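You operate a simulated robot arm through the tools that you are given. There is no shell and no other tool. Be economical: measure what you need, move in short steps, check, and stop when the job is done.

The job below is to be done with a simulated robot arm. You get a single attempt, and the scene is never put back.

TASK
Open the chip drawer.
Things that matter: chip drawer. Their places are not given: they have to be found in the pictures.

It is judged by the outcome, as a careful person would: the job done as asked, and still so three seconds after it is handed in. It fails if anything else is knocked over, pushed out of place, dropped, spilled or broken.

THE ROBOT
A 6-joint arm with a two-finger parallel gripper, fixed in place. Base frame: the origin is at the foot of the arm, x ahead of it, y to its left, z up. Readings come in m, rad, newtons and seconds.
With the tool pointing down near the work surface it reaches from about 0.2 to 0.62 m from the base axis. Its first joint turns from -1.152 to 1.152 rad. Payload 2.7 kg.
The tool frame sits at the grasp point between the pads (the TCP): z along the fingers, y along the line on which they close. The tips reach 0.023 m beyond it. Largest opening 0.094 m; finger width 0.038, thickness 0.01; the body of the gripper, 0.054 by 0.096 m, starts 0.039 m behind the TCP.
Orientation is that of the tool frame in the base frame, as a unit quaternion [x, y, z, w]. With the fingers straight down and closing along the base's y, the tool's x points along the base's -x, its y along +y and its z along -z.

THE INTERFACE
- The arm moves only by the tool drive_tool. Its argument "steps" is a list of rows, each a list of 7 numbers: the turn, a rotation vector about the base's x, y, z in rad, then the shift along the base's x, y, z in m, then the finger opening in m, from 0 to 0.094. In form: [[wx, wy, wz, dx, dy, dz, grip], ...]. A call has 1 to 20 rows; each row shifts and turns the commanded pose from where the row before left it. A row lasts 0.2 s, in which the tool goes at most 0.05 m and 0.15 rad; a call with a longer step from one row to the next is refused whole, and so is a gripper value outside its range. A pose out of reach is approached as far as the arm can. The call stops where the force on the tool passes 40 N (or 10 N more than at its start, if that is more) or the arm is blocked; 0.2 s more then pass. The fingers move at their own pace (about 0.045 m/s each) and stop on an object; they squeeze with about 39 N. The grip force told is the motor's: it shows also when the fingers shut on nothing. Time passes only in rows, and 0.2 s behind the last, so rows that do not move let the fingers close. The reply holds the time, the measured pose of the TCP, the force on the tool along the base axes, the opening and the grip force, in the units named above and with some noise, and new pictures: "show" is both (left out), scene, wrist or none.
- Cameras (640 x 400 px; columns grow to the right, rows downward): "scene" is fixed at [0.0765, -0.4452, 1.3828]; the picture's right is [0.70, -0.72, 0.00], its down [-0.54, -0.52, -0.66] and it looks along [0.47, 0.46, -0.75] (base axes); focal length 357 px, centre (320, 200). "wrist" rides on the gripper at [-0.039, 0, -0.044] in the tool frame; the picture's right is [0.00, -1.00, 0.00], its down [0.97, 0.00, -0.24] and it looks along [0.24, 0.00, 0.97] (tool axes); focal length 218 px, centre (320, 200).
- point_at(camera, pixels): there is no depth. For up to 12 entries [column, row, z] of the newest picture of that camera ("zoom" is the newest enlarged one), the place [x, y] in the base frame at which the ray of that pixel passes the height z, good to about 0.002 m. The clock stands still meanwhile.
- enlarge(camera, box): a new picture of the part [left, top, right, bottom] of that camera's present view, enlarged. The clock stands still meanwhile.
- job_done(): hands the job in; it is judged then, once.

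Keep the steps short. Do not move on a guess: measure, check each grasp and each placing, and mend mistakes. In all there are 60 turns and 120 pictures (those below and enlarged ones count). Leave the gripper open and the arm clear of the work at the hand-in unless told otherwise, and finish with a single line.

The tools are called after "Emit:" by a JSON object that holds its "fn" and its "kwargs". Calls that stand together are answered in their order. drive_tool: Moves the arm, as the interface text tells. Its arguments: {"type":"object","properties":{"steps":{"type":"array"},"show":{"type":"string","enum":["both","scene","wrist","none"]}},"required":["steps"]} The other tools are called the same way: point_at (camera, pixels) gives the place at which the rays of pixels pass given heights; enlarge (camera, box) takes an enlarged picture of a part of a camera's view; job_done () hands the job in.

At the start:

```text
time: 0.0
tool_pos: [0.4191, 0.0624, 0.9135]
tcp_rot: [-0.001, 1.0, 0.001, -0.001]
wrist_force: [0.0, -0.8, 1.0]
opening: 0.0941
gripper_force: 0.1
```

scene: 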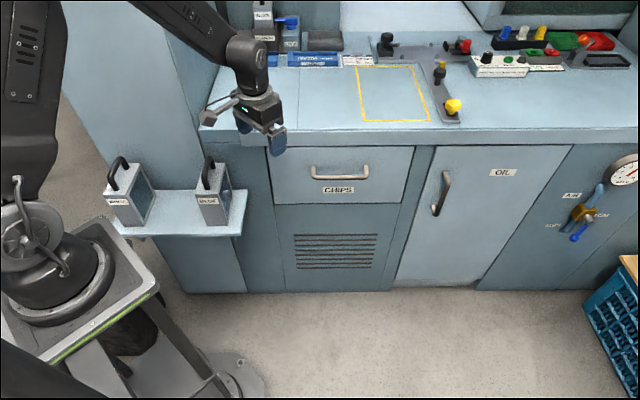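
wrist: 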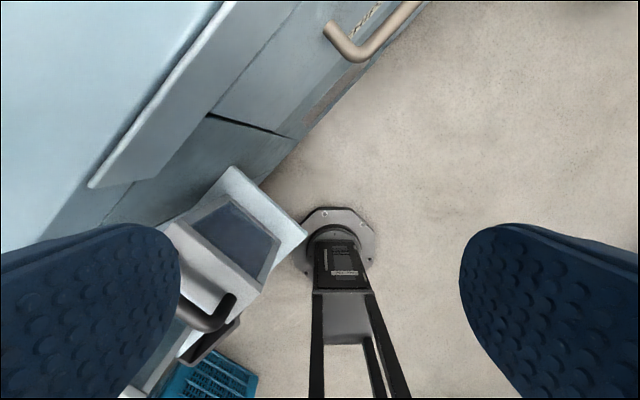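

I see the chip drawer in the scene picture, with its handle near (340,172). I'll enlarge both views to measure the handle.

Emit:
{"fn": "enlarge", "kwargs": {"camera": "scene", "box": [240, 110, 440, 235]}}

Emit:
{"fn": "enlarge", "kwargs": {"camera": "wrist", "box": [200, 0, 440, 150]}}

```text
3.20 times, centred on (340, 172) of scene
```

zoom: 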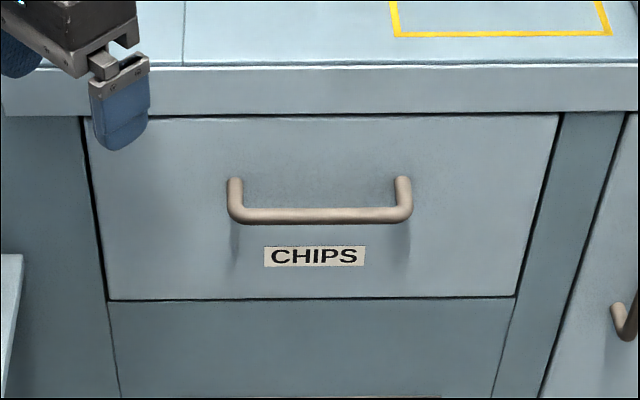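

```text
2.67 times, centred on (320, 75) of wrist
```

zoom: 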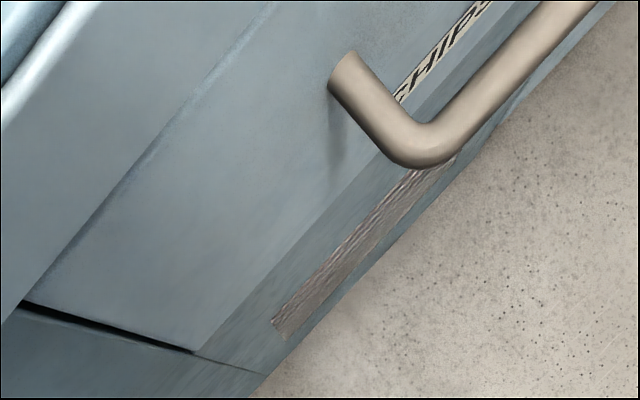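

I'll get the handle ends, the counter edge and the shelf objects by ray at likely heights.

Emit:
{"fn": "point_at", "kwargs": {"camera": "scene", "pixels": [[314.1, 176.9, 0.725], [366, 177, 0.725], [313.4, 167, 0.725], [366, 167, 0.725], [242, 145, 0.82], [440, 145, 0.82], [242, 131, 0.85], [440, 131, 0.85], [270, 147, 0.8], [413, 147, 0.8]]}}

Emit:
{"fn": "point_at", "kwargs": {"camera": "wrist", "pixels": [[355.6, 56.2, 0.725], [418, 3, 0.725], [329, 26, 0.725], [90, 185, 0.82], [240, 2, 0.82], [90, 185, 0.79], [240, 2, 0.79], [90, 185, 0.85], [240, 2, 0.85], [240, 170, 0.725]]}}

```text
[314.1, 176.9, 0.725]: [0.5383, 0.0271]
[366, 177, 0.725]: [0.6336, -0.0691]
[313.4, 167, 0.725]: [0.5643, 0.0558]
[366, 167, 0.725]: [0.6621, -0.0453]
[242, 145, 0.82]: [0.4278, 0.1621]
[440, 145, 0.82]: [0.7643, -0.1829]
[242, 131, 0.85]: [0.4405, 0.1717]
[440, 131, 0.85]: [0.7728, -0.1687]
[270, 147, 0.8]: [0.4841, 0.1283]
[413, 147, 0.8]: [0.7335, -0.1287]
```

```text
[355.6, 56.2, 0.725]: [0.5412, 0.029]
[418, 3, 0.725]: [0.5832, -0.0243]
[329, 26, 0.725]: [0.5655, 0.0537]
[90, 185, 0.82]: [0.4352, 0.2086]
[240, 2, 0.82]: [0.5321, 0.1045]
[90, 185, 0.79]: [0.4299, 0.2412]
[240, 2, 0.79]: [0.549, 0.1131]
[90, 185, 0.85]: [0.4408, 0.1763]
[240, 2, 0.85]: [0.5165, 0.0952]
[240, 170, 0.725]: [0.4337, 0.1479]
```

The drawer front runs along (0.70,-0.715). The handle bar's midpoint is about (0.587,-0.021,0.725), and it stands about 0.035 m off the front. The counter lip is nearly flush above it. I'll yaw the tool to face the drawer, tilt it about 50° and stop short of the handle.

Emit:
{"fn": "drive_tool", "kwargs": {"steps": [[0, 0, -0.1327, 0, -0.0237, 0, 0.094], [0, 0, -0.1327, 0, -0.0237, 0, 0.094], [0, 0, -0.1327, 0, -0.0237, 0, 0.094], [0, 0, -0.1327, 0, -0.0237, 0, 0.094], [0, 0, -0.1327, 0, -0.0237, 0, 0.094], [0, 0, -0.1327, 0, -0.0237, 0, 0.094], [0.1045, -0.1067, 0, 0.01, -0.002, -0.015, 0.07], [0.1045, -0.1067, 0, 0.01, -0.002, -0.015, 0.06], [0.1045, -0.1067, 0, 0.01, -0.002, -0.015, 0.05], [0.1045, -0.1067, 0, 0.01, -0.002, -0.015, 0.04], [0.1045, -0.1067, 0, 0.01, -0.002, -0.015, 0.04], [0.1045, -0.1067, 0, 0.01, -0.002, -0.015, 0.04], [0, 0, 0, 0, 0, 0, 0.04]]}}

```text
time: 2.8
tool_pos: [0.4784, -0.0921, 0.8235]
tcp_rot: [0.349, 0.83, 0.401, 0.169]
wrist_force: [-0.6, 0.2, 0.2]
opening: 0.0399
gripper_force: 0.1
```

scene: 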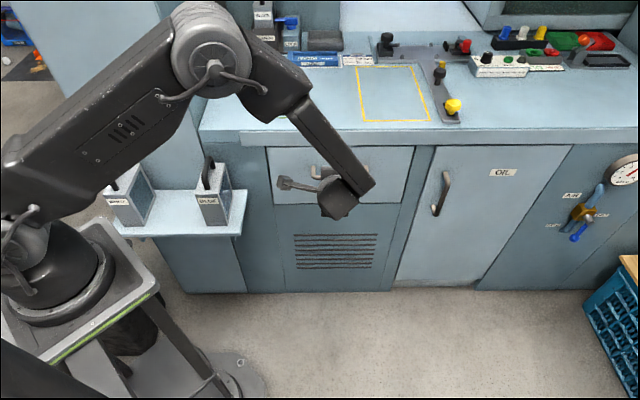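
wrist: 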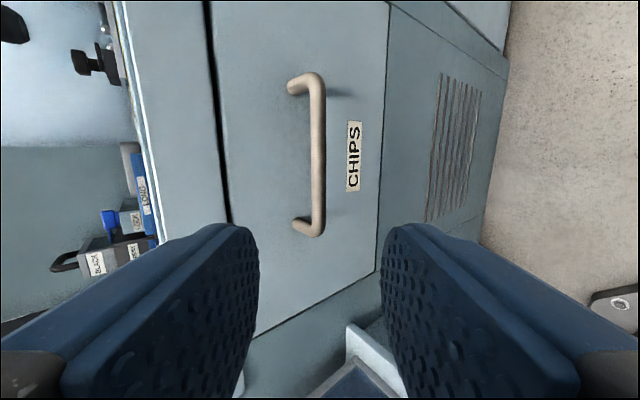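

The tool faces the drawer squarely, and the handle is centred at column 318. I'll re-measure the bar from this view.

Emit:
{"fn": "point_at", "kwargs": {"camera": "wrist", "pixels": [[318, 82, 0.725], [318, 155, 0.725], [318, 228, 0.725], [318, 228, 0.73], [318, 228, 0.72], [293, 88, 0.725], [297, 222, 0.725], [318, 155, 0.72], [318, 155, 0.73]]}}

```text
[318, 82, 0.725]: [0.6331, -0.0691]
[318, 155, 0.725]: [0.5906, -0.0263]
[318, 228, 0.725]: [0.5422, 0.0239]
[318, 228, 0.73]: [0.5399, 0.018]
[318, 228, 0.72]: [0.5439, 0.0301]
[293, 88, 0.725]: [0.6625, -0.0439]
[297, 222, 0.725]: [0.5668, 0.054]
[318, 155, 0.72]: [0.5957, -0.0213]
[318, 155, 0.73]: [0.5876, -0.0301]
```

The measurement agrees: bar middle about (0.588,-0.0225,0.725). I'll move to 6 cm short on the tool axis.

Emit:
{"fn": "drive_tool", "kwargs": {"steps": [[0, 0, 0, 0.0179, 0.008, -0.0141, 0.04], [0, 0, 0, 0.0179, 0.008, -0.0141, 0.04], [0, 0, 0, 0.0179, 0.008, -0.0141, 0.04], [0, 0, 0, 0.0179, 0.008, -0.0141, 0.04], [0, 0, 0, 0, 0, 0, 0.04]]}}

```text
time: 4.0
tool_pos: [0.551, -0.0611, 0.7662]
tcp_rot: [0.35, 0.83, 0.4, 0.168]
wrist_force: [-1.0, 0.3, 0.0]
opening: 0.0401
gripper_force: 0.0
```

scene: 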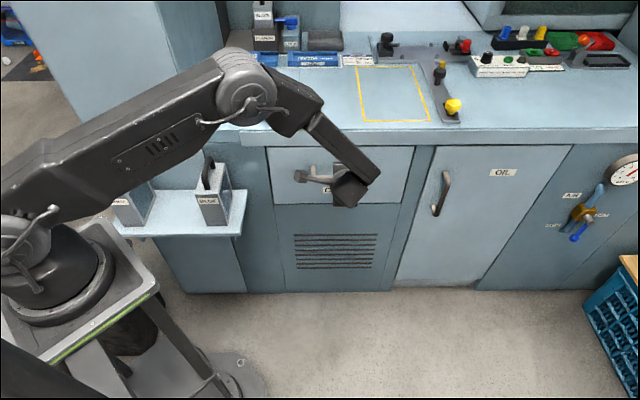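
wrist: 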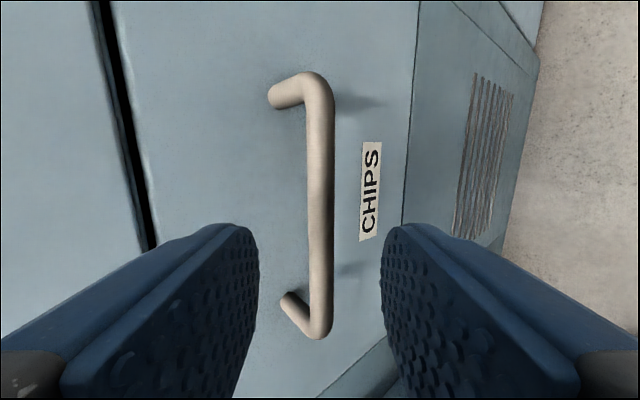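

The bar sits between the fingers. Next I advance along the tool axis to the grasp point.

Emit:
{"fn": "drive_tool", "kwargs": {"steps": [[0, 0, 0, 0.0081, 0.0082, -0.009, 0.04], [0, 0, 0, 0.0081, 0.0082, -0.009, 0.04], [0, 0, 0, 0.0081, 0.0082, -0.009, 0.04], [0, 0, 0, 0.0075, 0.0082, -0.009, 0.04], [0, 0, 0, 0, 0, 0, 0.04]]}}

```text
time: 5.2
tool_pos: [0.5824, -0.0277, 0.7303]
tcp_rot: [0.35, 0.831, 0.399, 0.167]
wrist_force: [-0.3, 0.3, -0.5]
opening: 0.0401
gripper_force: 0.0
```

scene: 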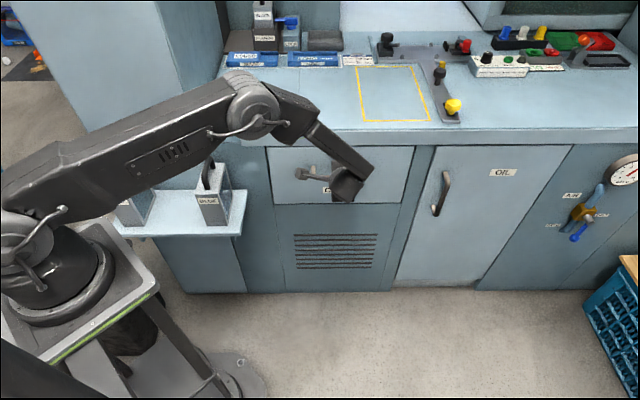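
wrist: 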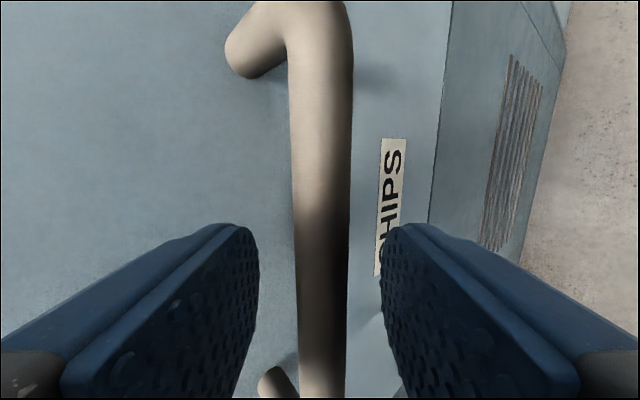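

No contact yet, and the bar is between the pads. I'll close the fingers on it.

Emit:
{"fn": "drive_tool", "kwargs": {"steps": [[0, 0, 0, 0, 0, 0, 0.0], [0, 0, 0, 0, 0, 0, 0.0], [0, 0, 0, 0, 0, 0, 0.0], [0, 0, 0, 0, 0, 0, 0.0]], "show": "wrist"}}

```text
time: 6.2
tool_pos: [0.5821, -0.0267, 0.7302]
tcp_rot: [0.348, 0.832, 0.399, 0.169]
wrist_force: [-0.4, -0.7, -2.5]
opening: 0.0138
gripper_force: 45.2
```

wrist: 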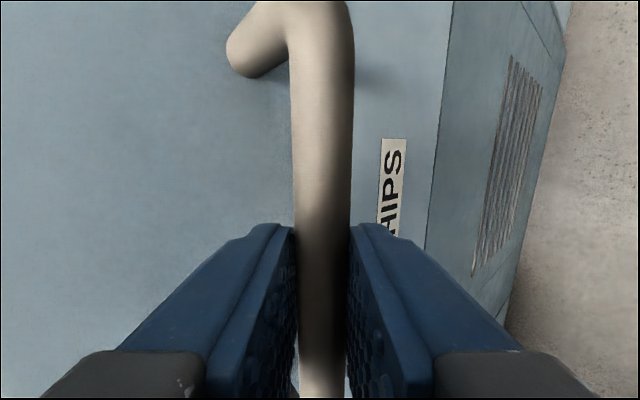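

The bar is gripped (opening 0.0138, 45 N). I'll pull gently along the drawer's outward normal (-0.715,-0.70).

Emit:
{"fn": "drive_tool", "kwargs": {"steps": [[0, 0, 0, -0.0072, -0.007, 0, 0.0], [0, 0, 0, -0.0072, -0.007, 0, 0.0], [0, 0, 0, -0.0072, -0.007, 0, 0.0], [0, 0, 0, -0.0072, -0.007, 0, 0.0], [0, 0, 0, -0.0072, -0.007, 0, 0.0]]}}

```text
time: 7.4
tool_pos: [0.5473, -0.0618, 0.7307]
tcp_rot: [0.35, 0.831, 0.399, 0.168]
wrist_force: [6.2, -5.9, 0.3]
opening: 0.0139
gripper_force: 45.3
```

scene: 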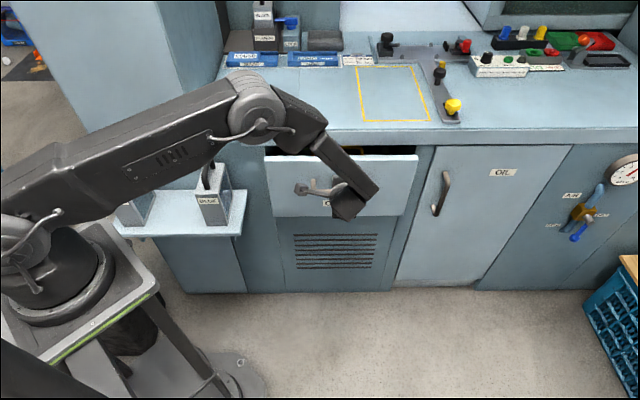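
wrist: 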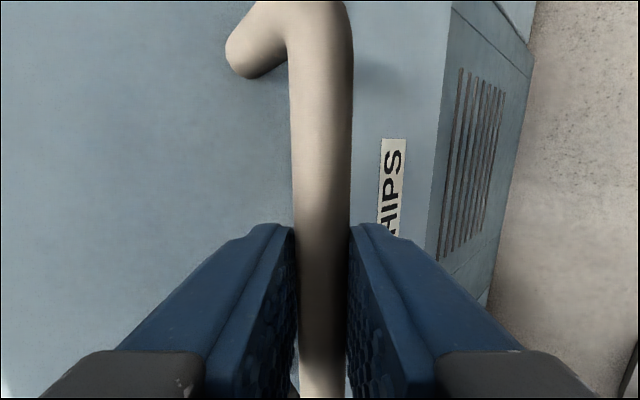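

The drawer is sliding out, with a small side force, so I'll turn the pull direction slightly to (-0.70,-0.715) and go on.

Emit:
{"fn": "drive_tool", "kwargs": {"steps": [[0, 0, 0, -0.0092, -0.0108, 0, 0.0], [0, 0, 0, -0.0105, -0.0107, 0, 0.0], [0, 0, 0, -0.0105, -0.0107, 0, 0.0], [0, 0, 0, -0.0105, -0.0107, 0, 0.0]]}}

```text
time: 8.4
tool_pos: [0.5046, -0.1045, 0.7297]
tcp_rot: [0.349, 0.831, 0.4, 0.167]
wrist_force: [-2.4, 0.4, 7.4]
opening: 0.0137
gripper_force: 44.5
```

scene: 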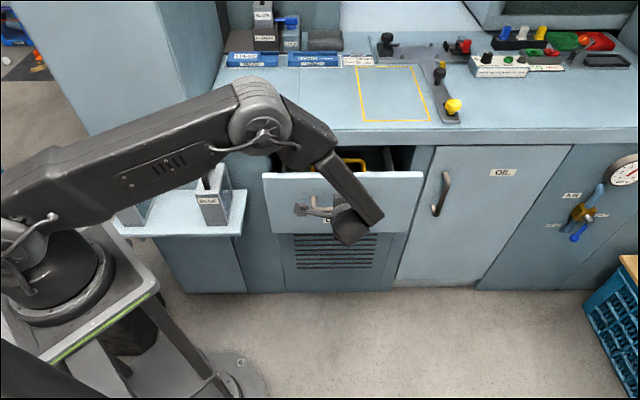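
wrist: 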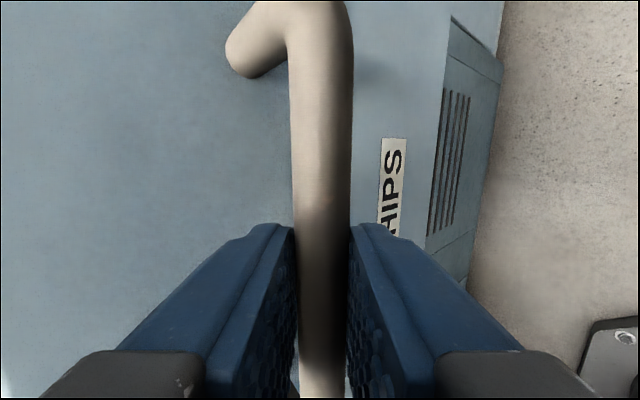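

It is 11 cm out and moving freely; a yellow item shows inside. I'll continue.

Emit:
{"fn": "drive_tool", "kwargs": {"steps": [[0, 0, 0, -0.0107, -0.0107, 0, 0.0], [0, 0, 0, -0.0107, -0.0107, 0, 0.0], [0, 0, 0, -0.0107, -0.0107, 0, 0.0], [0, 0, 0, -0.0107, -0.0107, 0, 0.0]]}}

```text
time: 9.4
tool_pos: [0.4623, -0.1473, 0.731]
tcp_rot: [0.348, 0.831, 0.4, 0.167]
wrist_force: [-7.8, 7.3, 17.1]
opening: 0.0137
gripper_force: 44.6
```

scene: 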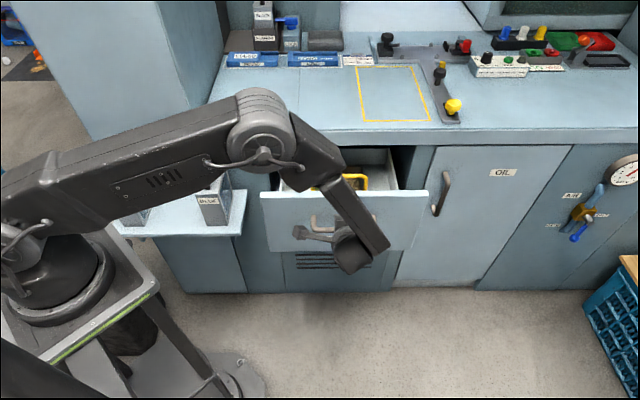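
wrist: 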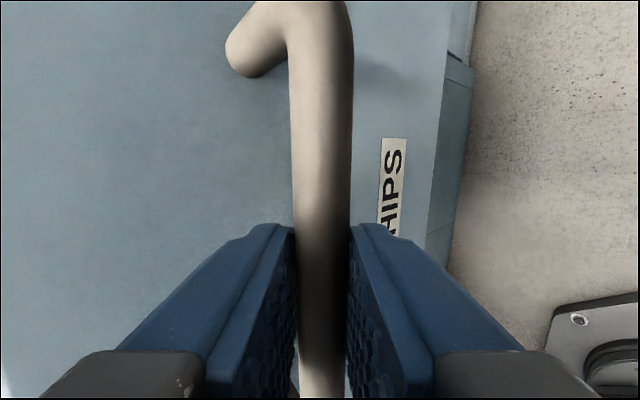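

It is 17 cm out. Side and upward forces have crept in, so I'll ease the pose by about a millimetre and pull a little more.

Emit:
{"fn": "drive_tool", "kwargs": {"steps": [[0, 0, 0, -0.0085, -0.0065, 0.001, 0.0], [0, 0, 0, -0.0075, -0.007, 0.0005, 0.0], [0, 0, 0, -0.0072, -0.007, 0, 0.0], [0, 0, 0, -0.0072, -0.007, 0, 0.0], [0, 0, 0, -0.0072, -0.007, 0, 0.0]]}}

```text
time: 10.6
tool_pos: [0.4242, -0.1845, 0.7304]
tcp_rot: [0.351, 0.831, 0.396, 0.168]
wrist_force: [13.5, -13.4, -31.7]
opening: 0.014
gripper_force: 45.3
```

scene: 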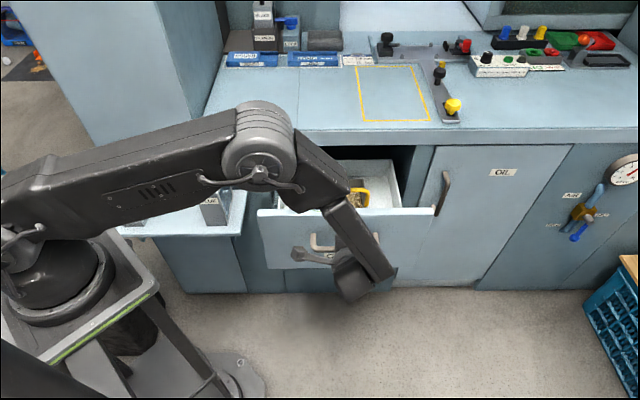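
wrist: 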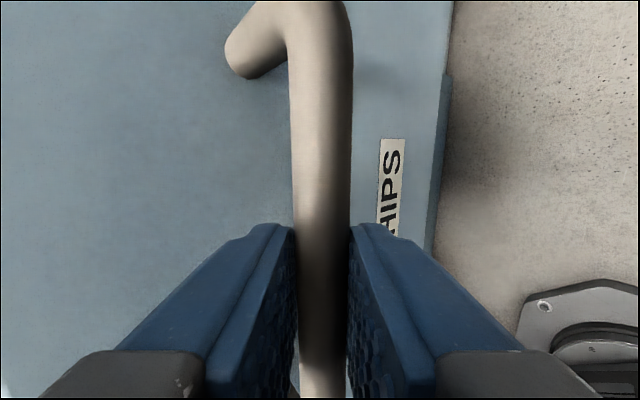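

It is 22 cm out with no resistance along the slide, only constraint forces. I'll correct those and go slightly further to find the stop.

Emit:
{"fn": "drive_tool", "kwargs": {"steps": [[0, 0, 0, -0.005, -0.007, -0.001, 0.0], [0, 0, 0, -0.007, -0.0071, 0, 0.0], [0, 0, 0, -0.0071, -0.0071, 0, 0.0], [0, 0, 0, -0.0071, -0.0071, 0, 0.0]]}}

```text
time: 11.6
tool_pos: [0.4001, -0.2106, 0.7297]
tcp_rot: [0.349, 0.831, 0.399, 0.167]
wrist_force: [1.1, -2.5, -18.1]
opening: 0.0138
gripper_force: 45.1
```

scene: 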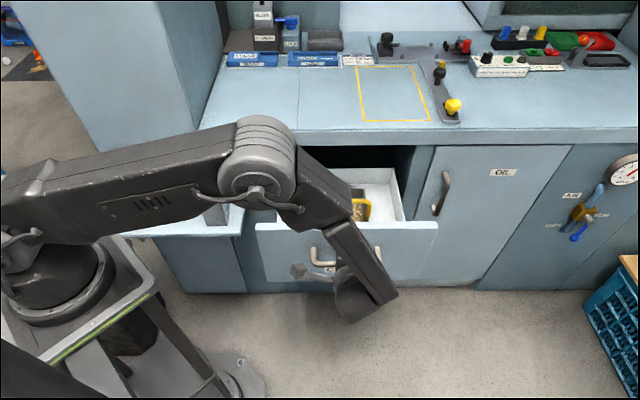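
wrist: 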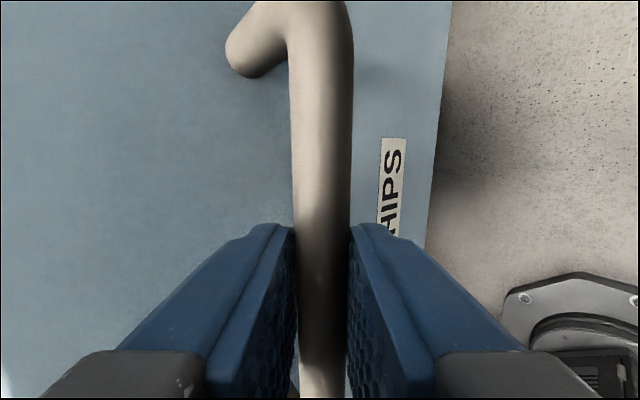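

The drawer is about 26 cm out, well open. I'll release the handle in place first.

Emit:
{"fn": "drive_tool", "kwargs": {"steps": [[0, 0, 0, 0, 0, 0.0007, 0.02], [0, 0, 0, 0, 0, 0, 0.03], [0, 0, 0, 0, 0, 0, 0.04], [0, 0, 0, 0, 0, 0, 0.04]]}}

```text
time: 12.6
tool_pos: [0.3995, -0.2114, 0.7314]
tcp_rot: [0.349, 0.831, 0.399, 0.167]
wrist_force: [0.6, -0.3, -1.0]
opening: 0.0402
gripper_force: 0.0
```

scene: 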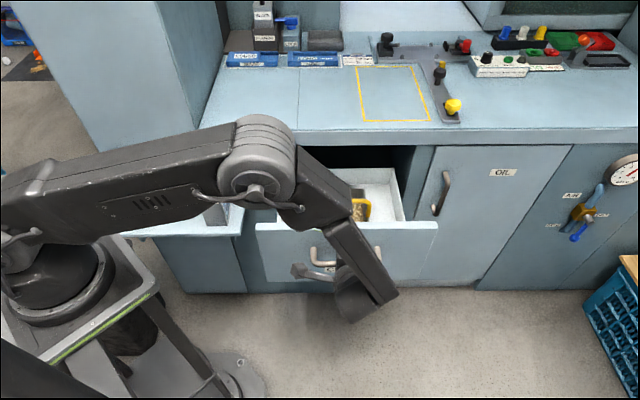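
wrist: 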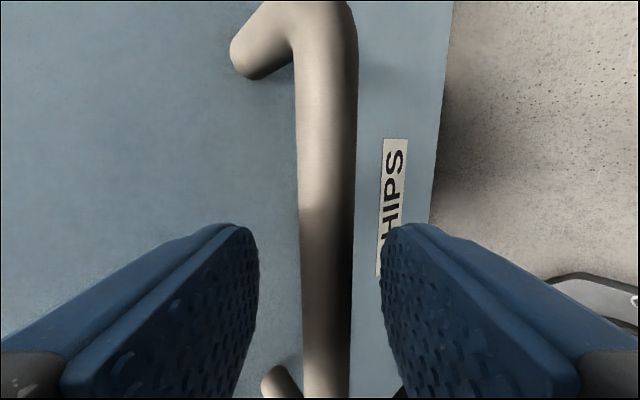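

Released cleanly. I'll back out along the tool axis (-0.56,-0.55,+0.62).

Emit:
{"fn": "drive_tool", "kwargs": {"steps": [[0, 0, 0, -0.0084, -0.0082, 0.0093, 0.04], [0, 0, 0, -0.0084, -0.0082, 0.0093, 0.04], [0, 0, 0, -0.0084, -0.0082, 0.0093, 0.04], [0, 0, 0, -0.0084, -0.0082, 0.0093, 0.04], [0, 0, 0, 0, 0, 0.02, 0.06], [0, 0, 0, 0, 0, 0.03, 0.08], [0, 0, 0, 0, 0, 0.03, 0.09], [0, 0, 0, 0, 0, 0.03, 0.09]]}}

```text
time: 14.4
tool_pos: [0.3658, -0.2427, 0.8785]
tcp_rot: [0.35, 0.831, 0.4, 0.166]
wrist_force: [1.0, 1.1, 0.0]
opening: 0.0901
gripper_force: 0.1
```

scene: 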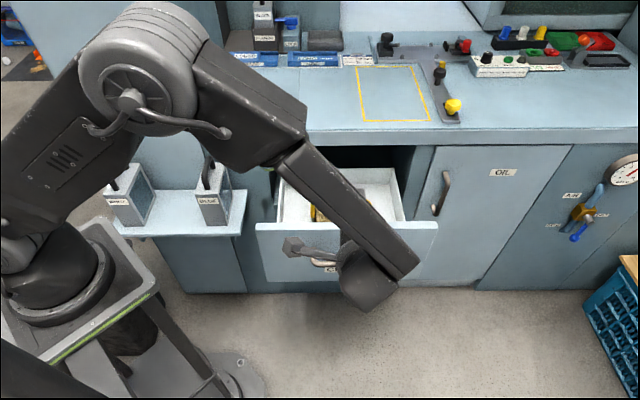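
wrist: 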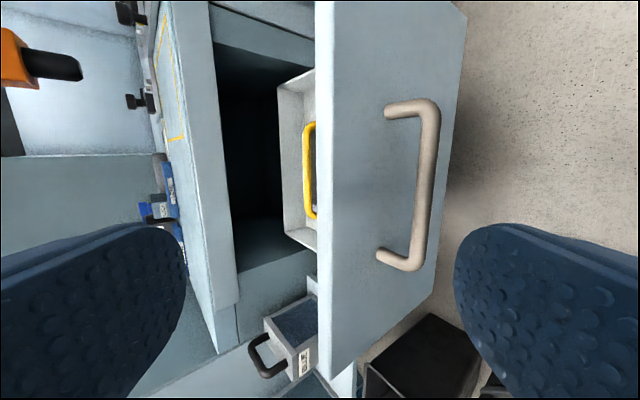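

The drawer stands open and still (front edge at row 224, unchanged). Both shelf canisters are in place, and the gripper is open and clear. I'm handing in.

Emit:
{"fn": "job_done", "kwargs": {}}

```text
The job is handed in.
```

The chip drawer is open about 26 cm, nothing else moved in the pictures, and the gripper is open and clear of it.
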